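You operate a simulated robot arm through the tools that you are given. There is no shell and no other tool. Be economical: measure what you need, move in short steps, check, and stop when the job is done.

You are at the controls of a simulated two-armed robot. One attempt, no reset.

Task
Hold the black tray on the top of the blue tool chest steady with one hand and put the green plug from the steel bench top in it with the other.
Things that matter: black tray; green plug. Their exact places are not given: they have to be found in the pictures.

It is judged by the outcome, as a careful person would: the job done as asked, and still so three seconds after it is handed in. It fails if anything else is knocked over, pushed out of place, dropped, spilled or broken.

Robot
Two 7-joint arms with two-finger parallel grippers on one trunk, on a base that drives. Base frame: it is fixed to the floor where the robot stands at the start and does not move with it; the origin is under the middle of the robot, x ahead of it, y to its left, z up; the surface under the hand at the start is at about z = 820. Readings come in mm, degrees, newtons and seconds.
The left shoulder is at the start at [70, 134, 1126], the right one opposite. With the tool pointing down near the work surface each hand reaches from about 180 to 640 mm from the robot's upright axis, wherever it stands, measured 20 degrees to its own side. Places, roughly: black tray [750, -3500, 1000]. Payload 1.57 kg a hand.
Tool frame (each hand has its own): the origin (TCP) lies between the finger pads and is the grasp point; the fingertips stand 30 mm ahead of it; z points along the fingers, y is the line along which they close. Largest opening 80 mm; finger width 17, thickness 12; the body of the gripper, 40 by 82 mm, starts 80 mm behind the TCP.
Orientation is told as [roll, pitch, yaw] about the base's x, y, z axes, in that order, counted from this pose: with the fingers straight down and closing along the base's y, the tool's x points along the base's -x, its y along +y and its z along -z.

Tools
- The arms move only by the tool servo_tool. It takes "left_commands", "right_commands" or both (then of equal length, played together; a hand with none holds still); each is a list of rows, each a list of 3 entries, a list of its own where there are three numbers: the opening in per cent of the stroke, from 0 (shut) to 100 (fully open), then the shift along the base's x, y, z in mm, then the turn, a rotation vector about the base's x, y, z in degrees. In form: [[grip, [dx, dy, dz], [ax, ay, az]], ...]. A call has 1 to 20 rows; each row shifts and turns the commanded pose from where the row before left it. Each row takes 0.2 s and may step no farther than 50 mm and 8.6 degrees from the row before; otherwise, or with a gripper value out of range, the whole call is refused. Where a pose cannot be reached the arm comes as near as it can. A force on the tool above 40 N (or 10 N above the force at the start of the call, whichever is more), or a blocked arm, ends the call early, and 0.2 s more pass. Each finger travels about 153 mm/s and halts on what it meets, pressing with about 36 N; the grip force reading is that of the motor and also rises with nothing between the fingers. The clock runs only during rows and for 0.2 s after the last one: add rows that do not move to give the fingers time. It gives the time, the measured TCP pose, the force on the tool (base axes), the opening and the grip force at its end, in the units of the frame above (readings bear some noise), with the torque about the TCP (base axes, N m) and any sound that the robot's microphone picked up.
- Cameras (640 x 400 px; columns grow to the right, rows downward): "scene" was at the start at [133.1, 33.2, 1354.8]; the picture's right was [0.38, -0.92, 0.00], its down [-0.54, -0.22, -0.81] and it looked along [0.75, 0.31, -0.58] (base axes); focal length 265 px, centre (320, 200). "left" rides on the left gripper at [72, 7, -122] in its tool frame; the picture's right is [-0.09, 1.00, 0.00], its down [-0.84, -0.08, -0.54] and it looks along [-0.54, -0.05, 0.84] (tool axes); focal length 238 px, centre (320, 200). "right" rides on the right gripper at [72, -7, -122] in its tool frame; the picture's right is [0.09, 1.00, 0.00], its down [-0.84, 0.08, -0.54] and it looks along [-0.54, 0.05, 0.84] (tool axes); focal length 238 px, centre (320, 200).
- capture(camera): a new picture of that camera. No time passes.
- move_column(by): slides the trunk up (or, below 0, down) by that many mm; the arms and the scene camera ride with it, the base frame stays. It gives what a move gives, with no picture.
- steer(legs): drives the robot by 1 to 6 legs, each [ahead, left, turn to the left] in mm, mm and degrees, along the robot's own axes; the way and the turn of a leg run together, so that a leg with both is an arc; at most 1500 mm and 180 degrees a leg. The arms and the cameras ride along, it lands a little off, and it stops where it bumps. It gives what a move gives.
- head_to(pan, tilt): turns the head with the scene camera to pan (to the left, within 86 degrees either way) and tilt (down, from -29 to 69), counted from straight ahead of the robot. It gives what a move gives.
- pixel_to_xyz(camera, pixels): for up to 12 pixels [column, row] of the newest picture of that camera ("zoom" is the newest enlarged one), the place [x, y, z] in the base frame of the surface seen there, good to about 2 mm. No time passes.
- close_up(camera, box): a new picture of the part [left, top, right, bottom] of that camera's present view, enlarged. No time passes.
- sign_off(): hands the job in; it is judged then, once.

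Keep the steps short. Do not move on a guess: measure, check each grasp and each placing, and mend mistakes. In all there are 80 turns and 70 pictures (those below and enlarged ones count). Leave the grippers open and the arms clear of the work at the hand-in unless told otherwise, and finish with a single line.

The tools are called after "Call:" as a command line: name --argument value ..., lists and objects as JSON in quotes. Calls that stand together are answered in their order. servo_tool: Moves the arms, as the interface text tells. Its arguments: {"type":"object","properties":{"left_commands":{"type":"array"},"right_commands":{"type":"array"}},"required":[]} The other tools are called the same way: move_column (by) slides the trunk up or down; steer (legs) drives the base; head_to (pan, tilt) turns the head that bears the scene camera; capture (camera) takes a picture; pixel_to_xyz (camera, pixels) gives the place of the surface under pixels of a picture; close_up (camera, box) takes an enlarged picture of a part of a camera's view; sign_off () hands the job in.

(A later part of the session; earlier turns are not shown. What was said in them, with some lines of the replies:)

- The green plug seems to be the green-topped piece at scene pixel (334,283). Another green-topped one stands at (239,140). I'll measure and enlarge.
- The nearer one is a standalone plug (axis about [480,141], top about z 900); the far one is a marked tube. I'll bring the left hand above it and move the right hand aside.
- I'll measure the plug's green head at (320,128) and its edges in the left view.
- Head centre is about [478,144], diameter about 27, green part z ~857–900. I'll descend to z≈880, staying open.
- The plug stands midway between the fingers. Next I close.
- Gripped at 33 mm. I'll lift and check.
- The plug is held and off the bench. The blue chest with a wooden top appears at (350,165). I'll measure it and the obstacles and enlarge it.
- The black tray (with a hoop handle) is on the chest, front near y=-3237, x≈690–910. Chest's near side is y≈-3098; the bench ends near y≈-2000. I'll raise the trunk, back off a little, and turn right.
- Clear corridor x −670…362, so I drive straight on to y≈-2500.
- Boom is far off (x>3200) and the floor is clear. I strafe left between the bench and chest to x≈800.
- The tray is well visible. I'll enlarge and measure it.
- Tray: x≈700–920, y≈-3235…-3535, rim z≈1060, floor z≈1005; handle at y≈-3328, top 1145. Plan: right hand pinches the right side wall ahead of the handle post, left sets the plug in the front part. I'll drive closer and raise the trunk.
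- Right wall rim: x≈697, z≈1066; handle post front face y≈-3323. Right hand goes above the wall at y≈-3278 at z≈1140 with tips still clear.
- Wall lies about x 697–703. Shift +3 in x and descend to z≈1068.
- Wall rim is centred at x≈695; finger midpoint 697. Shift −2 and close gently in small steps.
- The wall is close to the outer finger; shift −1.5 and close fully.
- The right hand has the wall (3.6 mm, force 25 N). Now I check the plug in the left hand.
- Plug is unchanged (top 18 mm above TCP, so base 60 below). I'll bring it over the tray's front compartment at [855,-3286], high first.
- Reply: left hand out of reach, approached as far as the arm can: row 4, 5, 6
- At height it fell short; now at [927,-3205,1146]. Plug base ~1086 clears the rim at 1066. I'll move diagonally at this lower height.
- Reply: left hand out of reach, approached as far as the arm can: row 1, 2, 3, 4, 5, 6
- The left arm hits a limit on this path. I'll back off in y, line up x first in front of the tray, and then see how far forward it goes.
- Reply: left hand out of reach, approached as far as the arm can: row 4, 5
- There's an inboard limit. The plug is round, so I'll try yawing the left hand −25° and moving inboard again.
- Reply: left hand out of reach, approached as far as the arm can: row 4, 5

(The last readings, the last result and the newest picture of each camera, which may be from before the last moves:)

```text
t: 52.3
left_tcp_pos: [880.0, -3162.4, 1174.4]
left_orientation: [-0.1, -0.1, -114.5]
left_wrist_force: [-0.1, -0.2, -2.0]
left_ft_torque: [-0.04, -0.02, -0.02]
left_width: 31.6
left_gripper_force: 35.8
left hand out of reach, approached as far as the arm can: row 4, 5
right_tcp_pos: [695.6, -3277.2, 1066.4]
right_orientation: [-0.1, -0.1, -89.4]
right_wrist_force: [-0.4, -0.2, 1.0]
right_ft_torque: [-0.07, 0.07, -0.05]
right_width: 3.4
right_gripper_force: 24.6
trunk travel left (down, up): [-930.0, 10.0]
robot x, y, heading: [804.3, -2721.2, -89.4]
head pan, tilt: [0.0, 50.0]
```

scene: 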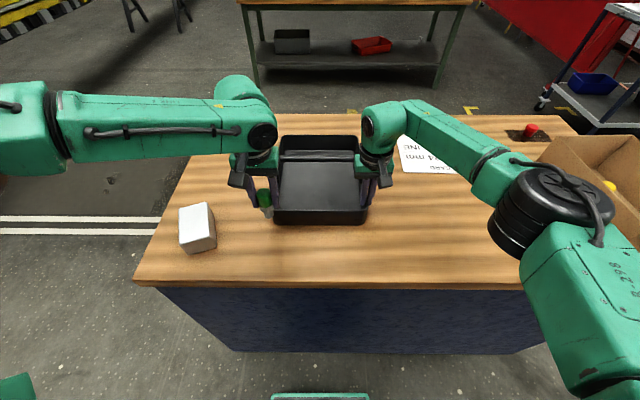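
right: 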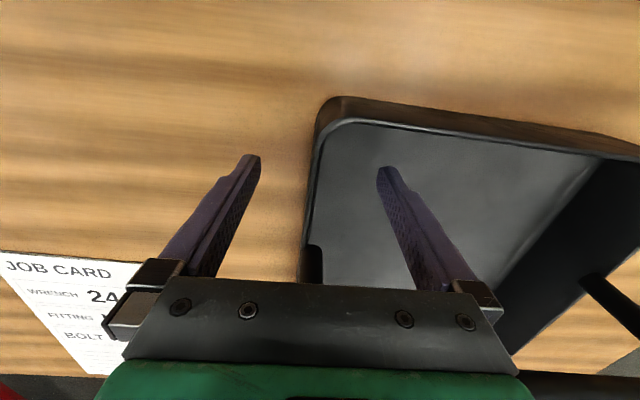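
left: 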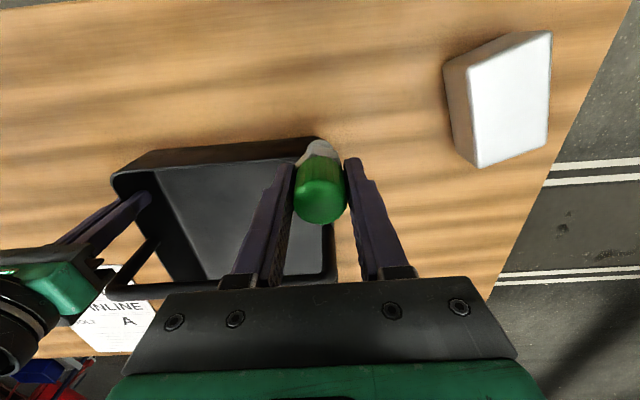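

Yaw wasn't the limit; the elbow posture is. I'll undo the yaw, pull the hand back near the body, move inboard there, and see if it can get there.

Call:
servo_tool --left_commands '[[0, [0, 20, 0], [0, 0, 8.5]], [0, [0, 30, 0], [0, 0, 8.5]], [0, [0, 30, 0], [0, 0, 8]], [0, [0, 30, 0], [0, 0, 0]], [0, [-20, 10, 0], [0, 0, 0]], [0, [-20, 0, 0], [0, 0, 0]], [0, [0, 0, 0], [0, 0, 0]]]'

Call:
capture --camera "scene"

```text
t: 53.9
left_tcp_pos: [838.8, -3041.3, 1171.7]
left_orientation: [0.1, 0.1, -89.4]
left_wrist_force: [-0.4, 0.2, -1.3]
left_ft_torque: [-0.02, 0.03, 0.04]
left_width: 31.1
left_gripper_force: 36.5
right_tcp_pos: [695.7, -3278.0, 1067.3]
right_orientation: [0.0, 0.0, -89.4]
right_wrist_force: [-0.7, -2.1, 0.2]
right_ft_torque: [0.3, 0.06, -0.05]
right_width: 3.5
right_gripper_force: 24.2
trunk travel left (down, up): [-930.0, 10.0]
robot x, y, heading: [808.8, -2720.7, -89.4]
head pan, tilt: [0.0, 50.0]
```

```text
35 pictures are left
```

scene: 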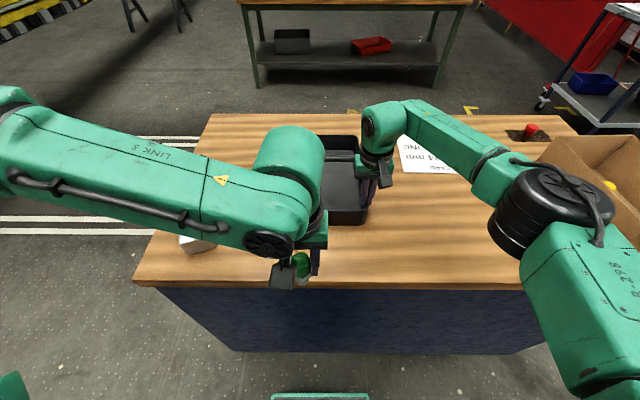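

The left elbow is far outboard, which limits inboard forward reach. Getting the base closer would help; I'll measure the base's front edge (320,396) against the chest face.

Call:
pixel_to_xyz --camera "scene" --pixels '[[320, 395], [275, 396], [366, 396], [320, 399], [320, 340], [320, 285], [320, 380], [5, 390], [240, 345], [510, 350]]'

Call:
close_up --camera "scene" --box '[220, 340, 420, 400]'

```text
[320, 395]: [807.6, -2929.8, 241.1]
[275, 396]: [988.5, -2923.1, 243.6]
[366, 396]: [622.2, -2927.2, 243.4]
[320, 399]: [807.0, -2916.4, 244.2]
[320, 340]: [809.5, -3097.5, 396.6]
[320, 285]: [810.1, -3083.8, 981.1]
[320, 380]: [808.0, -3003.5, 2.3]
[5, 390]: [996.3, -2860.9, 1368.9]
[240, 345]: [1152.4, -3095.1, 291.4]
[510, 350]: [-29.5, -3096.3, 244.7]
```

```text
3.20 times, centred on (320, 370) of scene
```

zoom: 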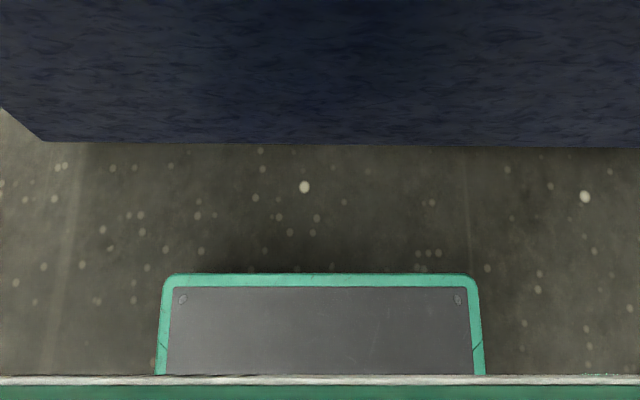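

Base front is at y≈-2935, chest face -3096: about 160 mm to spare. I'll release the tray, lift and retract the right hand, then drive 110 closer and 48 right.

Call:
servo_tool --right_commands '[[20, [0, 0, 0], [0, 0, 0]], [50, [0, 0, 0], [0, 0, 0]], [50, [0, 0, 20], [0, 0, 0]], [50, [0, 0, 40], [0, 0, 0]], [50, [0, 0, 40], [0, 0, 0]], [100, [0, 20, 30], [0, 0, 0]], [100, [0, 40, 0], [0, 0, 0]], [100, [0, 40, 0], [0, 0, 0]], [100, [0, 0, 0], [0, 0, 0]]]'

Call:
steer --legs '[[0, -48, 0], [105, 0, 0]]'

Call:
capture --camera "scene"

```text
t: 55.9
left_tcp_pos: [840.8, -3041.6, 1170.4]
left_orientation: [0.0, 0.0, -89.3]
left_wrist_force: [1.1, -0.8, -1.2]
left_ft_torque: [0.01, -0.01, 0.04]
left_width: 29.6
left_gripper_force: 36.6
right_tcp_pos: [694.9, -3175.1, 1195.9]
right_orientation: [-0.1, 0.0, -89.4]
right_wrist_force: [0.5, -0.2, 0.0]
right_ft_torque: [-0.01, 0.02, 0.01]
right_width: 80.1
right_gripper_force: 0.1
trunk travel left (down, up): [-930.0, 10.0]
robot x, y, heading: [805.6, -2719.5, -89.4]
head pan, tilt: [0.0, 50.0]
```

```text
t: 57.6
left_tcp_pos: [795.0, -3138.9, 1172.9]
left_orientation: [-0.1, -0.3, -89.5]
left_wrist_force: [0.3, 1.2, -1.8]
left_ft_torque: [-0.05, 0.0, 0.02]
left_width: 29.6
left_gripper_force: 36.3
right_tcp_pos: [651.4, -3273.2, 1200.2]
right_orientation: [-0.1, -0.3, -89.4]
right_wrist_force: [0.1, 0.1, 0.2]
right_ft_torque: [-0.07, -0.01, 0.0]
right_width: 80.0
right_gripper_force: 0.1
trunk travel left (down, up): [-930.0, 10.0]
robot x, y, heading: [754.3, -2821.3, -89.4]
head pan, tilt: [0.0, 50.0]
```

```text
33 pictures are left
```

scene: 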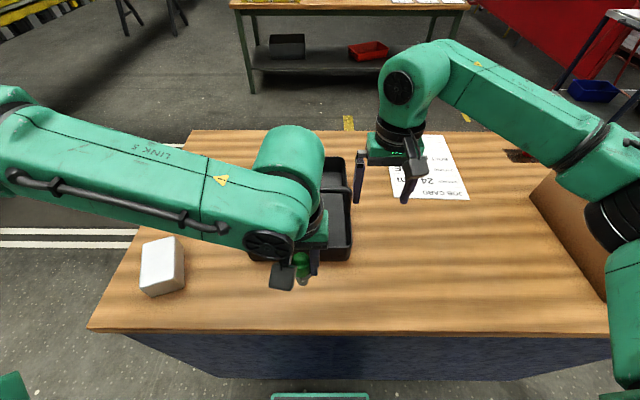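

Left width has fallen to 29.6; I check the plug in the left camera.

Call:
close_up --camera "left" --box '[240, 110, 400, 280]'

Call:
capture --camera "right"

```text
2.35 times, centred on (320, 195) of left
```

zoom: 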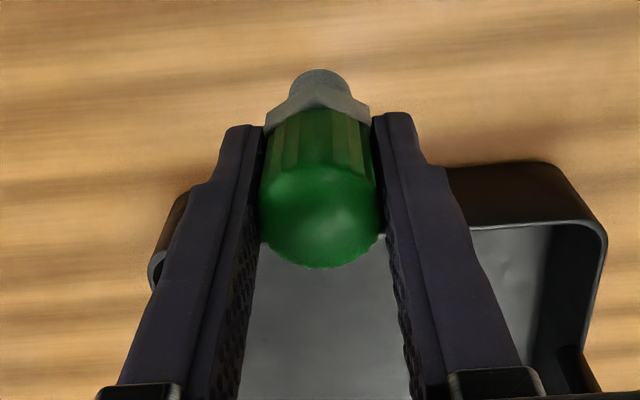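

```text
31 pictures are left
```

right: 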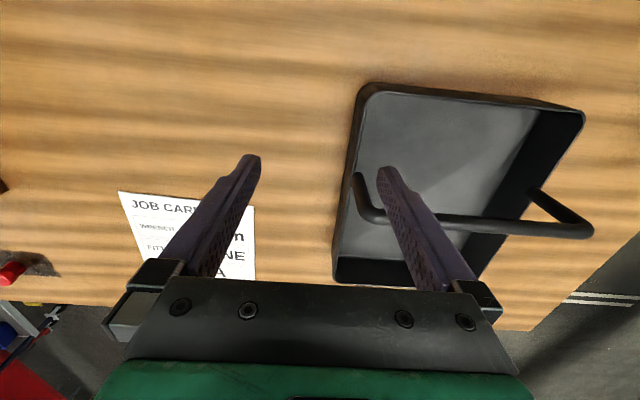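

Plug still seated well. Measure the wall position in the right view, and the plug's top in the left.

Call:
pixel_to_xyz --camera "right" --pixels '[[362, 95], [354, 130], [351, 150], [357, 130], [353, 150], [361, 180], [355, 110]]'

Call:
pixel_to_xyz --camera "zoom" --pixels '[[320, 240], [320, 220], [320, 80], [320, 100]]'

```text
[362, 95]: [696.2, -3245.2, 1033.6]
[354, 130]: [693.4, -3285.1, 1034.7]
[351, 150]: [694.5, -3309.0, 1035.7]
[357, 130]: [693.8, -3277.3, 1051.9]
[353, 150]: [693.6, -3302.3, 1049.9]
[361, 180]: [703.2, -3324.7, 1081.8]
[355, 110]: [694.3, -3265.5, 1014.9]
```

```text
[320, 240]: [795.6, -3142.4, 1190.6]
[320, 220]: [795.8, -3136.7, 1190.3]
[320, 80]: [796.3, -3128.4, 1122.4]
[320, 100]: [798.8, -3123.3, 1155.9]
```

Plug hasn't slipped (top 18 above TCP). Right hand: straddle the wall at [696,-3278,1066]; left: move to x≈868, then forward over the front compartment.

Call:
servo_tool --left_commands '[[0, [25, 0, 0], [0, 0, 0]], [0, [25, 0, 0], [0, 0, 0]], [0, [23, -17, 0], [0, 0, 0]], [0, [0, -25, 0], [0, 0, 0]], [0, [0, -25, 0], [0, 0, 0]], [0, [0, -25, 0], [0, 0, 0]], [0, [0, -25, 0], [0, 0, 0]], [0, [0, -25, 0], [0, 0, 0]], [0, [0, 0, 0], [0, 0, 0]]]' --right_commands '[[100, [20, 0, 0], [0, 0, 0]], [100, [24, -5, 0], [0, 0, 0]], [100, [0, 0, -25], [0, 0, 0]], [100, [0, 0, -25], [0, 0, 0]], [100, [0, 0, -25], [0, 0, 0]], [100, [0, 0, -25], [0, 0, 0]], [100, [0, 0, -20], [0, 0, 0]], [100, [0, 0, -14], [0, 0, 0]], [100, [0, 0, 0], [0, 0, 0]]]'

Call:
close_up --camera "right" --box '[220, 90, 420, 290]'

Call:
capture --camera "scene"

```text
t: 59.6
left_tcp_pos: [867.3, -3286.4, 1169.3]
left_orientation: [0.1, 0.0, -89.5]
left_wrist_force: [0.8, 1.2, -3.0]
left_ft_torque: [-0.02, -0.05, -0.01]
left_width: 29.7
left_gripper_force: 36.5
right_tcp_pos: [693.0, -3284.5, 1062.2]
right_orientation: [0.0, 0.0, -89.5]
right_wrist_force: [0.4, -0.5, 0.2]
right_ft_torque: [0.0, 0.02, 0.01]
right_width: 80.0
right_gripper_force: 0.2
trunk travel left (down, up): [-930.0, 10.0]
robot x, y, heading: [756.8, -2821.8, -89.3]
head pan, tilt: [0.0, 50.0]
```

```text
2.00 times, centred on (320, 190) of right
```

zoom: 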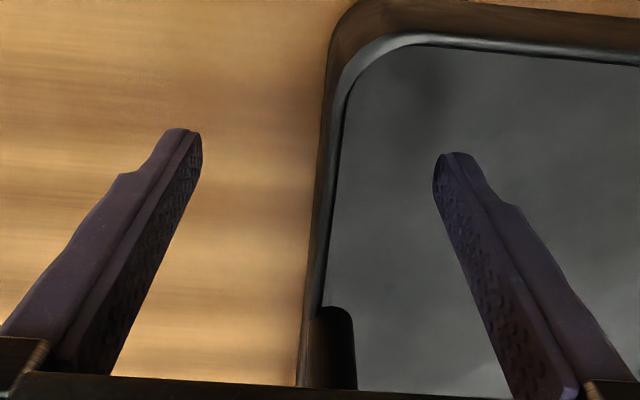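

```text
29 pictures are left
```

scene: 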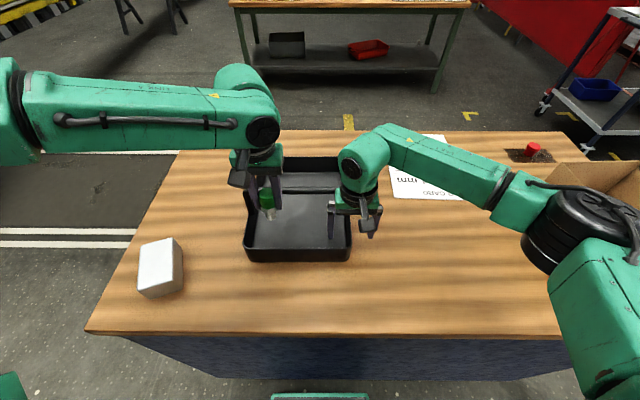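

Left is over the compartment. Right straddles; measure the rim relative to the fingers.

Call:
pixel_to_xyz --camera "zoom" --pixels '[[320, 220], [326, 200], [318, 240], [322, 240], [326, 240], [195, 150], [440, 170], [335, 130]]'

```text
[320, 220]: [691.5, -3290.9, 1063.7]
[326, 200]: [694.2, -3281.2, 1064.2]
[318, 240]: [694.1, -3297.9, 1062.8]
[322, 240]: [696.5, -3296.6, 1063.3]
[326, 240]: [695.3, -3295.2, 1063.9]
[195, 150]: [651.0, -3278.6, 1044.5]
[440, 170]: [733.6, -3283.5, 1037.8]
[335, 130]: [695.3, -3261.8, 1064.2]
```

Shift +2 in x, +5 in y and close in steps.

Call:
servo_tool --right_commands '[[70, [2, 5, 2], [0, 0, 0]], [40, [0, 0, 0], [0, 0, 0]], [20, [0, 0, 0], [0, 0, 0]], [12, [0, 0, 0], [0, 0, 0]], [6, [0, 0, 0], [0, 0, 0]], [0, [0, 0, 0], [0, 0, 0]], [0, [0, 0, 0], [0, 0, 0]]]'

Call:
close_up --camera "right" --box '[220, 90, 420, 290]'

Call:
close_up --camera "left" --box '[100, 60, 540, 335]'

```text
t: 61.2
left_tcp_pos: [866.6, -3284.7, 1171.1]
left_orientation: [0.0, 0.0, -89.5]
left_wrist_force: [-0.7, -0.6, -1.4]
left_ft_torque: [0.02, -0.01, 0.02]
left_width: 29.3
left_gripper_force: 35.6
right_tcp_pos: [694.6, -3279.8, 1064.2]
right_orientation: [0.1, 0.0, -89.4]
right_wrist_force: [-0.2, 1.7, 0.8]
right_ft_torque: [-0.07, 0.05, 0.09]
right_width: 3.9
right_gripper_force: 24.6
trunk travel left (down, up): [-930.0, 10.0]
robot x, y, heading: [761.0, -2824.4, -89.6]
head pan, tilt: [0.0, 50.0]
```

```text
2.00 times, centred on (320, 190) of right
```

zoom: 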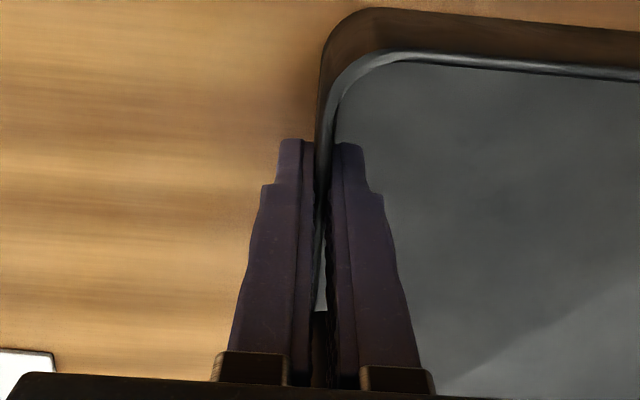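

```text
1.45 times, centred on (320, 198) of left
```

zoom: 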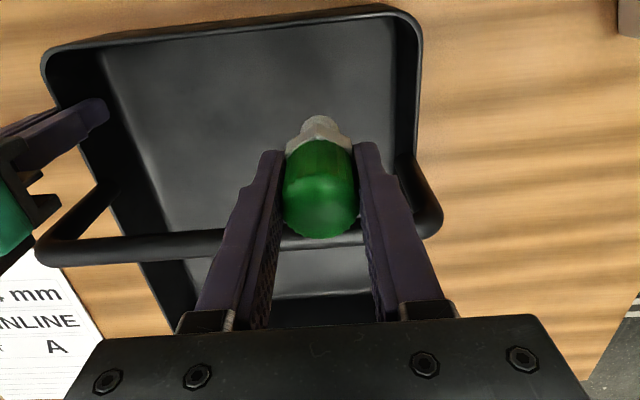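

Tray held (3.9 mm, 24.6 N). Lower the plug: 95 mm first.

Call:
servo_tool --left_commands '[[0, [-4, 2, -25], [0, 0, 0]], [0, [0, 0, -25], [0, 0, 0]], [0, [0, 0, -25], [0, 0, 0]], [0, [0, 0, -18], [0, 0, 0]], [0, [0, 0, 0], [0, 0, 0]]]'

Call:
close_up --camera "scene" --box '[220, 140, 400, 280]'

Call:
close_up --camera "left" --box '[100, 60, 540, 335]'

```text
t: 62.4
left_tcp_pos: [876.5, -3273.6, 1085.3]
left_orientation: [0.1, 0.0, -89.5]
left_wrist_force: [-0.2, -0.4, -0.7]
left_ft_torque: [0.01, -0.02, -0.01]
left_width: 29.4
left_gripper_force: 36.1
left hand out of reach, approached as far as the arm can: row 3, 4
right_tcp_pos: [695.1, -3278.1, 1064.2]
right_orientation: [0.0, 0.0, -89.4]
right_wrist_force: [0.2, 0.2, 0.3]
right_ft_torque: [0.03, 0.06, 0.08]
right_width: 3.6
right_gripper_force: 24.6
trunk travel left (down, up): [-930.0, 10.0]
robot x, y, heading: [755.6, -2822.2, -89.7]
head pan, tilt: [0.0, 50.0]
```

```text
2.86 times, centred on (310, 210) of scene
```

zoom: 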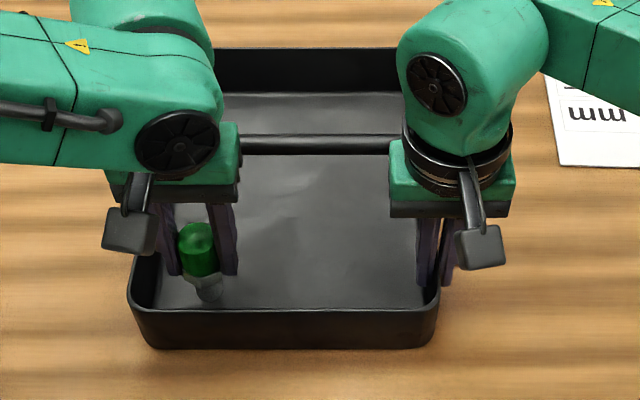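

```text
1.45 times, centred on (320, 198) of left
```

zoom: 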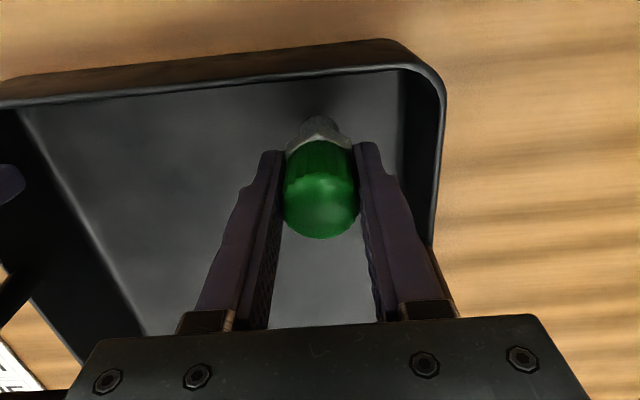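

Reach runs out about 18 mm above the floor. Rather than squeezing against the wall, I'll lift the plug out, release the tray, shift the base 40 right and 20 forward, and regrip.

Call:
servo_tool --left_commands '[[0, [0, 0, 20], [0, 0, 0]], [0, [0, 0, 30], [0, 0, 0]], [0, [0, 0, 30], [0, 0, 0]], [0, [0, 20, 20], [0, 0, 0]], [0, [0, 30, 0], [0, 0, 0]], [0, [0, 30, 0], [0, 0, 0]], [0, [0, 30, 0], [0, 0, 0]], [0, [0, 0, 0], [0, 0, 0]]]' --right_commands '[[20, [0, 0, 0], [0, 0, 0]], [50, [0, 0, 0], [0, 0, 0]], [50, [0, 0, 20], [0, 0, 0]], [50, [0, 0, 40], [0, 0, 0]], [50, [0, 0, 40], [0, 0, 0]], [100, [0, 20, 30], [0, 0, 0]], [100, [0, 20, 0], [0, 0, 0]], [100, [0, 0, 0], [0, 0, 0]]]'

Call:
steer --legs '[[0, -42, 0], [22, 0, 0]]'

Call:
capture --camera "right"

Call:
capture --camera "scene"

```text
t: 64.2
left_tcp_pos: [874.8, -3165.2, 1185.3]
left_orientation: [0.0, 0.1, -89.5]
left_wrist_force: [0.7, -0.4, -1.4]
left_ft_torque: [-0.01, -0.02, 0.03]
left_width: 29.3
left_gripper_force: 36.1
right_tcp_pos: [694.0, -3241.5, 1195.5]
right_orientation: [0.0, 0.1, -89.4]
right_wrist_force: [0.0, 0.4, 0.0]
right_ft_torque: [0.03, 0.01, 0.04]
right_width: 80.1
right_gripper_force: 0.1
trunk travel left (down, up): [-930.0, 10.0]
robot x, y, heading: [759.4, -2821.2, -89.4]
head pan, tilt: [0.0, 50.0]
```

```text
t: 65.5
left_tcp_pos: [827.9, -3181.3, 1188.0]
left_orientation: [0.2, -0.4, -89.7]
left_wrist_force: [-1.2, 0.9, -1.5]
left_ft_torque: [-0.05, 0.0, -0.01]
left_width: 29.3
left_gripper_force: 35.7
right_tcp_pos: [646.7, -3257.1, 1197.3]
right_orientation: [0.3, -0.3, -89.5]
right_wrist_force: [-1.0, 0.4, -0.6]
right_ft_torque: [-0.06, -0.06, 0.01]
right_width: 79.9
right_gripper_force: 0.1
trunk travel left (down, up): [-930.0, 10.0]
robot x, y, heading: [717.2, -2841.2, -89.4]
head pan, tilt: [0.0, 50.0]
```

```text
24 pictures are left
```

right: 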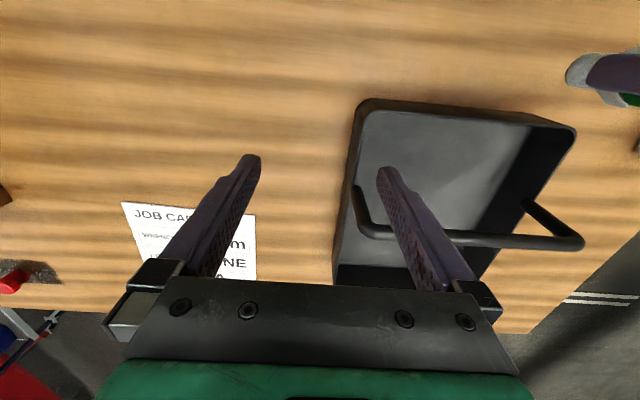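

```text
23 pictures are left
```

scene: 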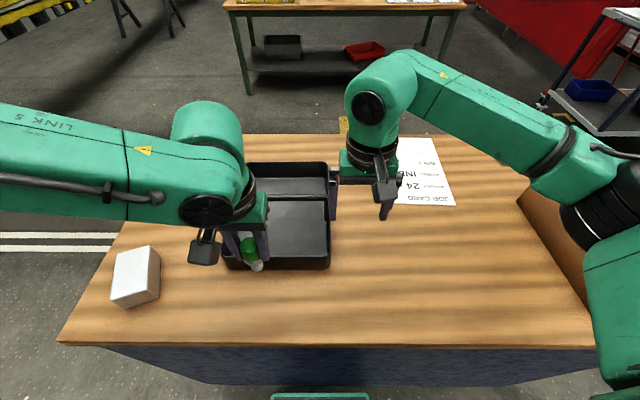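

Right back to straddling the wall; left over the compartment and partly down (to z≈1085).

Call:
servo_tool --left_commands '[[0, [17, 0, 0], [0, 0, 0]], [0, [17, -20, 0], [0, 0, 0]], [0, [0, -27, 0], [0, 0, 0]], [0, [0, -27, 0], [0, 0, 0]], [0, [0, -28, 0], [0, 0, 0]], [0, [0, 0, -25], [0, 0, 0]], [0, [0, 0, -25], [0, 0, 0]], [0, [0, 0, -25], [0, 0, 0]], [0, [0, 0, -25], [0, 0, 0]], [0, [0, 0, 0], [0, 0, 0]]]' --right_commands '[[100, [24, -10, 0], [0, 0, 0]], [100, [24, -12, 0], [0, 0, 0]], [100, [0, 0, -25], [0, 0, 0]], [100, [0, 0, -25], [0, 0, 0]], [100, [0, 0, -25], [0, 0, 0]], [100, [0, 0, -25], [0, 0, 0]], [100, [0, 0, -20], [0, 0, 0]], [100, [0, 0, -12], [0, 0, 0]], [100, [0, 0, 0], [0, 0, 0]], [100, [0, 0, 0], [0, 0, 0]]]'

Call:
close_up --camera "right" --box '[220, 90, 420, 290]'

Call:
pixel_to_xyz --camera "zoom" --pixels '[[320, 220], [326, 200], [318, 240], [322, 240], [326, 240], [195, 150], [440, 170], [335, 130]]'

```text
t: 67.7
left_tcp_pos: [866.4, -3289.3, 1084.6]
left_orientation: [0.0, 0.0, -89.6]
left_wrist_force: [0.3, 0.5, -1.7]
left_ft_torque: [-0.04, -0.01, 0.02]
left_width: 29.4
left_gripper_force: 36.2
right_tcp_pos: [701.8, -3284.3, 1063.4]
right_orientation: [-0.1, 0.0, -89.6]
right_wrist_force: [0.5, 0.1, -0.8]
right_ft_torque: [0.01, -0.01, -0.01]
right_width: 80.3
right_gripper_force: 0.0
trunk travel left (down, up): [-930.0, 10.0]
robot x, y, heading: [718.6, -2844.8, -89.5]
head pan, tilt: [0.0, 50.0]
```

```text
2.00 times, centred on (320, 190) of right
```

zoom: 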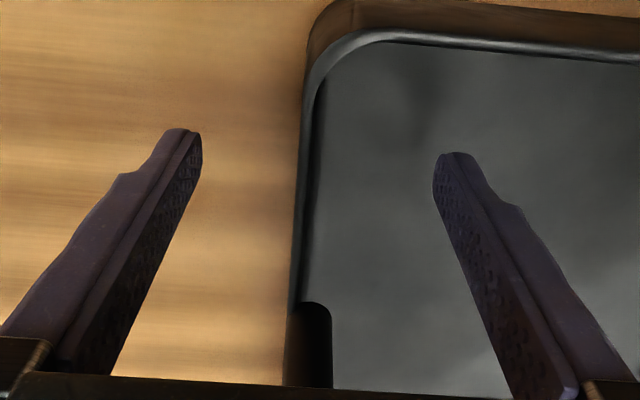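

```text
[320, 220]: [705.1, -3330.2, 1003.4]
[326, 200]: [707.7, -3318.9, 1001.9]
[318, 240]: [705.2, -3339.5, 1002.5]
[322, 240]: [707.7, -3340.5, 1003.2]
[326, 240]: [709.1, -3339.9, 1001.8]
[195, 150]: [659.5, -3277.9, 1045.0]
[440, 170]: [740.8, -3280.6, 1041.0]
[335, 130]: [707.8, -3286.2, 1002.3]
```

Both hands reach now. Finger midpoint is 700.5, wall ≈695: shift −5.5 in x, +5 in y, and close.

Call:
servo_tool --right_commands '[[90, [-5.5, 5, 1], [0, 0, 0]], [60, [0, 0, 0], [0, 0, 0]], [35, [0, 0, 0], [0, 0, 0]], [20, [0, 0, 0], [0, 0, 0]], [12, [0, 0, 0], [0, 0, 0]], [6, [0, 0, 0], [0, 0, 0]], [0, [0, 0, 0], [0, 0, 0]], [0, [0, 0, 0], [0, 0, 0]]]'

Call:
close_up --camera "right" --box '[220, 90, 420, 290]'

Call:
capture --camera "left"

```text
t: 69.5
left_tcp_pos: [866.7, -3289.8, 1086.2]
left_orientation: [0.0, 0.0, -89.5]
left_wrist_force: [0.1, -0.3, -1.3]
left_ft_torque: [-0.01, 0.02, 0.0]
left_width: 29.3
left_gripper_force: 36.2
right_tcp_pos: [695.4, -3278.6, 1065.4]
right_orientation: [0.0, 0.0, -89.5]
right_wrist_force: [0.1, -0.7, 0.9]
right_ft_torque: [-0.02, 0.11, 0.08]
right_width: 3.3
right_gripper_force: 24.4
trunk travel left (down, up): [-930.0, 10.0]
robot x, y, heading: [716.5, -2846.4, -89.7]
head pan, tilt: [0.0, 50.0]
```

```text
2.00 times, centred on (320, 190) of right
```

zoom: 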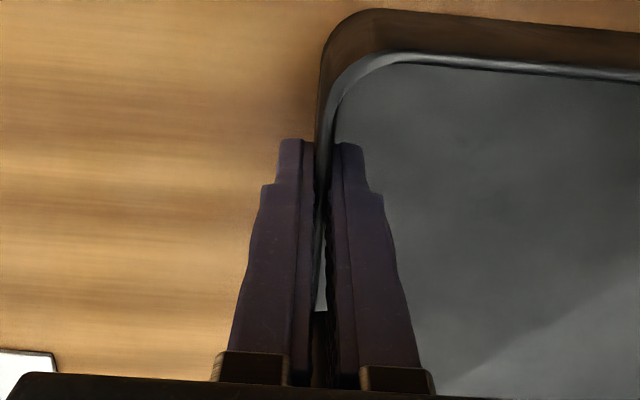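

```text
20 pictures are left
```

left: 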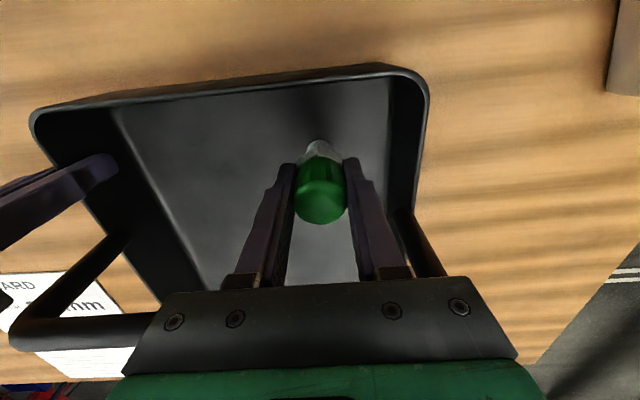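

Tray held again. Lower to z≈1069, then feel for contact.

Call:
servo_tool --left_commands '[[0, [-2, 4, -6], [0, 0, 0]], [0, [-2, 0, -6], [0, 0, 0]], [0, [0, 0, -4], [0, 0, 0]], [0, [0, 0, 0], [0, 0, 0]], [0, [0, 0, 0], [0, 0, 0]]]'

Call:
close_up --camera "scene" --box '[200, 150, 380, 290]'

```text
t: 70.7
left_tcp_pos: [861.4, -3285.8, 1069.6]
left_orientation: [-0.1, 0.0, -89.6]
left_wrist_force: [0.8, 0.1, -2.4]
left_ft_torque: [-0.01, 0.0, 0.0]
left_width: 29.5
left_gripper_force: 36.2
right_tcp_pos: [694.5, -3279.7, 1065.3]
right_orientation: [0.1, 0.0, -89.6]
right_wrist_force: [-0.7, -0.1, 0.0]
right_ft_torque: [-0.04, 0.07, 0.08]
right_width: 3.5
right_gripper_force: 24.3
trunk travel left (down, up): [-930.0, 10.0]
robot x, y, heading: [718.2, -2846.6, -89.1]
head pan, tilt: [0.0, 50.0]
```

```text
2.86 times, centred on (290, 220) of scene
```

zoom: 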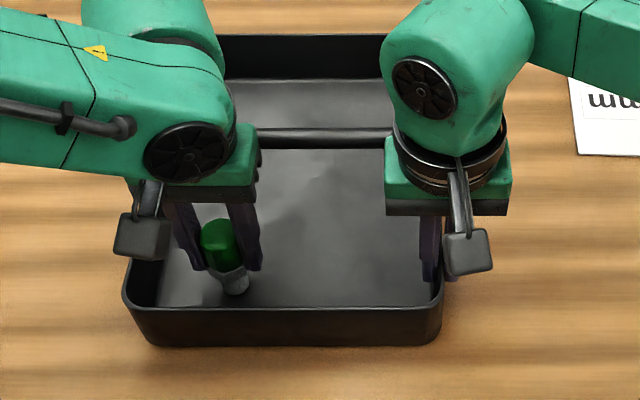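

No contact yet (−2.4 N is weight). Two small steps further.

Call:
servo_tool --left_commands '[[0, [0, 0, -1.5], [0, 0, 0]], [0, [0, 0, -1.5], [0, 0, 0]], [0, [0, 0, -1], [0, 0, 0]], [0, [0, 0, 0], [0, 0, 0]]]'

```text
t: 71.7
left_tcp_pos: [861.3, -3285.0, 1065.5]
left_orientation: [0.0, -0.1, -89.5]
left_wrist_force: [2.3, 3.2, 14.3]
left_ft_torque: [0.19, -0.05, -0.02]
left_width: 29.5
left_gripper_force: 35.5
right_tcp_pos: [695.3, -3278.3, 1064.1]
right_orientation: [-0.1, 0.1, -89.5]
right_wrist_force: [0.6, -2.2, -3.2]
right_ft_torque: [0.29, 0.1, -0.06]
right_width: 3.8
right_gripper_force: 24.1
trunk travel left (down, up): [-930.0, 10.0]
robot x, y, heading: [713.5, -2846.8, -89.5]
head pan, tilt: [0.0, 50.0]
```

Contact (14 N up). Ease 0.8 mm and open slowly.

Call:
servo_tool --left_commands '[[0, [0, 0, 0.8], [0, 0, 0]], [38, [0, 0, 0], [0, 0, 0]], [42, [0, 0, 0], [0, 0, 0]], [48, [0, 0, 0], [0, 0, 0]], [58, [0, 0, 0], [0, 0, 0]], [58, [0, 0, 0], [0, 0, 0]]]'

Call:
capture --camera "left"

```text
t: 73.1
left_tcp_pos: [863.6, -3284.0, 1065.8]
left_orientation: [0.0, 0.0, -89.5]
left_wrist_force: [0.3, -0.4, -0.6]
left_ft_torque: [-0.01, 0.01, -0.04]
left_width: 46.5
left_gripper_force: 0.0
right_tcp_pos: [694.8, -3279.5, 1064.9]
right_orientation: [0.1, -0.1, -89.5]
right_wrist_force: [-0.7, -0.2, 0.2]
right_ft_torque: [-0.13, 0.06, -0.02]
right_width: 3.9
right_gripper_force: 24.8
trunk travel left (down, up): [-930.0, 10.0]
robot x, y, heading: [714.8, -2845.6, -89.5]
head pan, tilt: [0.0, 50.0]
```

```text
18 pictures are left
```

left: 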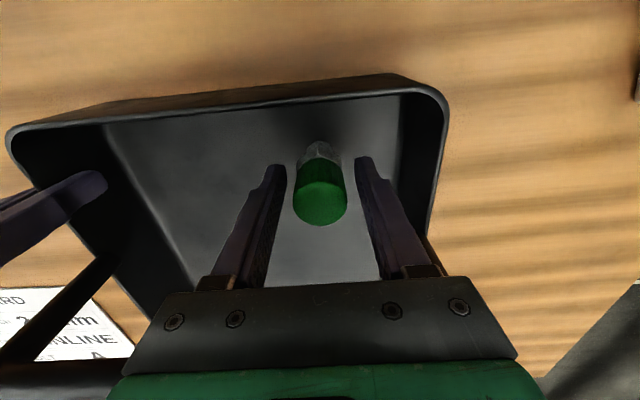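

The plug stands free between the open fingers. Lift the left hand straight up while the right keeps holding, then draw back.

Call:
servo_tool --left_commands '[[58, [0, 0, 10], [0, 0, 0]], [58, [0, 0, 20], [0, 0, 0]], [58, [0, 0, 30], [0, 0, 0]], [58, [0, 0, 40], [0, 0, 0]], [80, [0, 0, 30], [0, 0, 0]], [100, [10, 30, 0], [0, 0, 0]], [100, [20, 40, 0], [0, 0, 0]], [100, [30, 30, 0], [0, 0, 0]], [100, [0, 0, 0], [0, 0, 0]]]'

Call:
close_up --camera "scene" --box '[180, 140, 380, 300]'

```text
t: 75.1
left_tcp_pos: [922.6, -3182.5, 1193.7]
left_orientation: [0.0, 0.1, -89.5]
left_wrist_force: [-0.5, -0.3, -0.3]
left_ft_torque: [0.01, -0.04, 0.02]
left_width: 80.1
left_gripper_force: 0.1
right_tcp_pos: [694.2, -3278.9, 1064.0]
right_orientation: [0.1, 0.0, -89.4]
right_wrist_force: [0.8, 2.6, 3.3]
right_ft_torque: [-0.43, 0.36, 0.07]
right_width: 3.9
right_gripper_force: 24.4
trunk travel left (down, up): [-930.0, 10.0]
robot x, y, heading: [720.3, -2847.6, -89.4]
head pan, tilt: [0.0, 50.0]
```

```text
2.50 times, centred on (280, 220) of scene
```

zoom: 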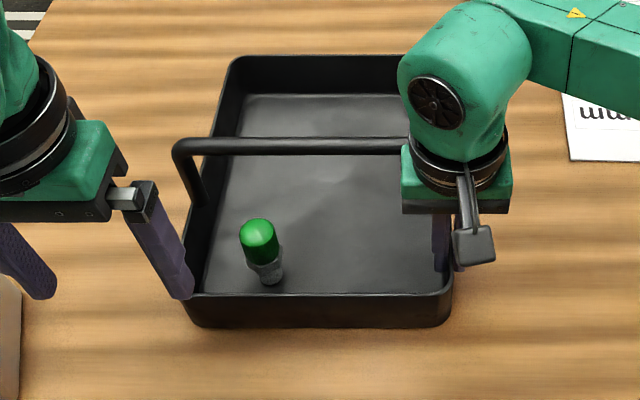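

The plug stands upright in the tray. Now release the tray gently, lift the right hand and draw back.

Call:
servo_tool --right_commands '[[8, [0, 0, 0], [0, 0, 0]], [15, [0, 0, 0], [0, 0, 0]], [40, [0, 0, 0], [0, 0, 0]], [60, [0, 0, 0], [0, 0, 0]], [60, [0, 0, 15], [0, 0, 0]], [60, [0, 0, 35], [0, 0, 0]], [60, [0, 0, 40], [0, 0, 0]], [100, [0, 10, 40], [0, 0, 0]], [100, [-20, 40, 0], [0, 0, 0]], [100, [-20, 40, 0], [0, 0, 0]], [100, [0, 30, 0], [0, 0, 0]], [100, [0, 0, 0], [0, 0, 0]]]'

Call:
capture --camera "scene"

Call:
pixel_to_xyz --camera "scene" --pixels '[[284, 233], [287, 253], [300, 250], [250, 255]]'

```text
t: 77.7
left_tcp_pos: [923.6, -3182.7, 1193.7]
left_orientation: [0.0, 0.0, -89.5]
left_wrist_force: [-0.5, 0.5, 0.8]
left_ft_torque: [0.03, -0.02, 0.01]
left_width: 80.0
left_gripper_force: 0.0
right_tcp_pos: [654.6, -3158.6, 1195.3]
right_orientation: [-0.1, 0.1, -89.5]
right_wrist_force: [0.3, -0.4, 0.5]
right_ft_torque: [0.0, 0.01, 0.02]
right_width: 80.1
right_gripper_force: 0.0
trunk travel left (down, up): [-930.0, 10.0]
robot x, y, heading: [718.1, -2847.4, -89.6]
head pan, tilt: [0.0, 50.0]
```

```text
16 pictures are left
```

scene: 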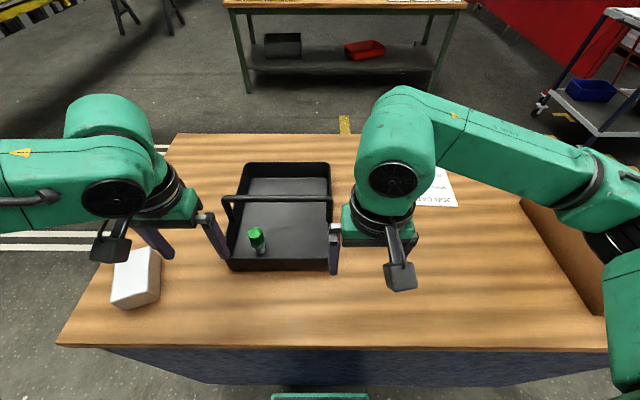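

```text
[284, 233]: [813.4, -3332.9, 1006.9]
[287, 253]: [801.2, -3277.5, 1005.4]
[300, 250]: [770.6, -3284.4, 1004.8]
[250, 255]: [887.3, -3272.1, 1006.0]
```

The plug stands in the tray and the tray is still in place. Both hands are open, and I'll back the base off 200 mm to clear the work, then take a last look.

Call:
steer --legs '[[-200, 0, 0]]'

Call:
capture --camera "scene"

```text
t: 79.3
left_tcp_pos: [920.2, -2990.0, 1194.4]
left_orientation: [0.1, 0.2, -89.7]
left_wrist_force: [0.4, 0.6, 0.0]
left_ft_torque: [0.03, 0.0, 0.02]
left_width: 80.1
left_gripper_force: 0.1
right_tcp_pos: [652.3, -2963.1, 1194.1]
right_orientation: [0.0, 0.3, -89.6]
right_wrist_force: [-0.6, -0.9, -0.3]
right_ft_torque: [0.04, 0.02, 0.02]
right_width: 80.1
right_gripper_force: 0.0
trunk travel left (down, up): [-930.0, 10.0]
robot x, y, heading: [717.7, -2646.8, -89.5]
head pan, tilt: [0.0, 50.0]
```

```text
15 pictures are left
```

scene: 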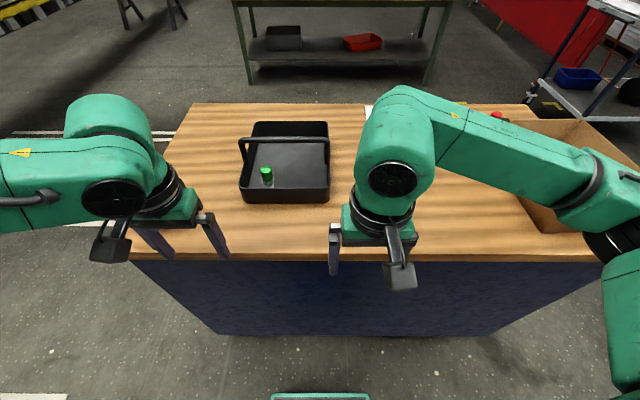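

All is stable, so I hand it in.

Call:
sign_off

```text
The job is handed in.
```

The green plug is standing upright in the black tray on the blue tool chest; the right hand held the tray while the left set the plug down, and both hands are now open and clear.
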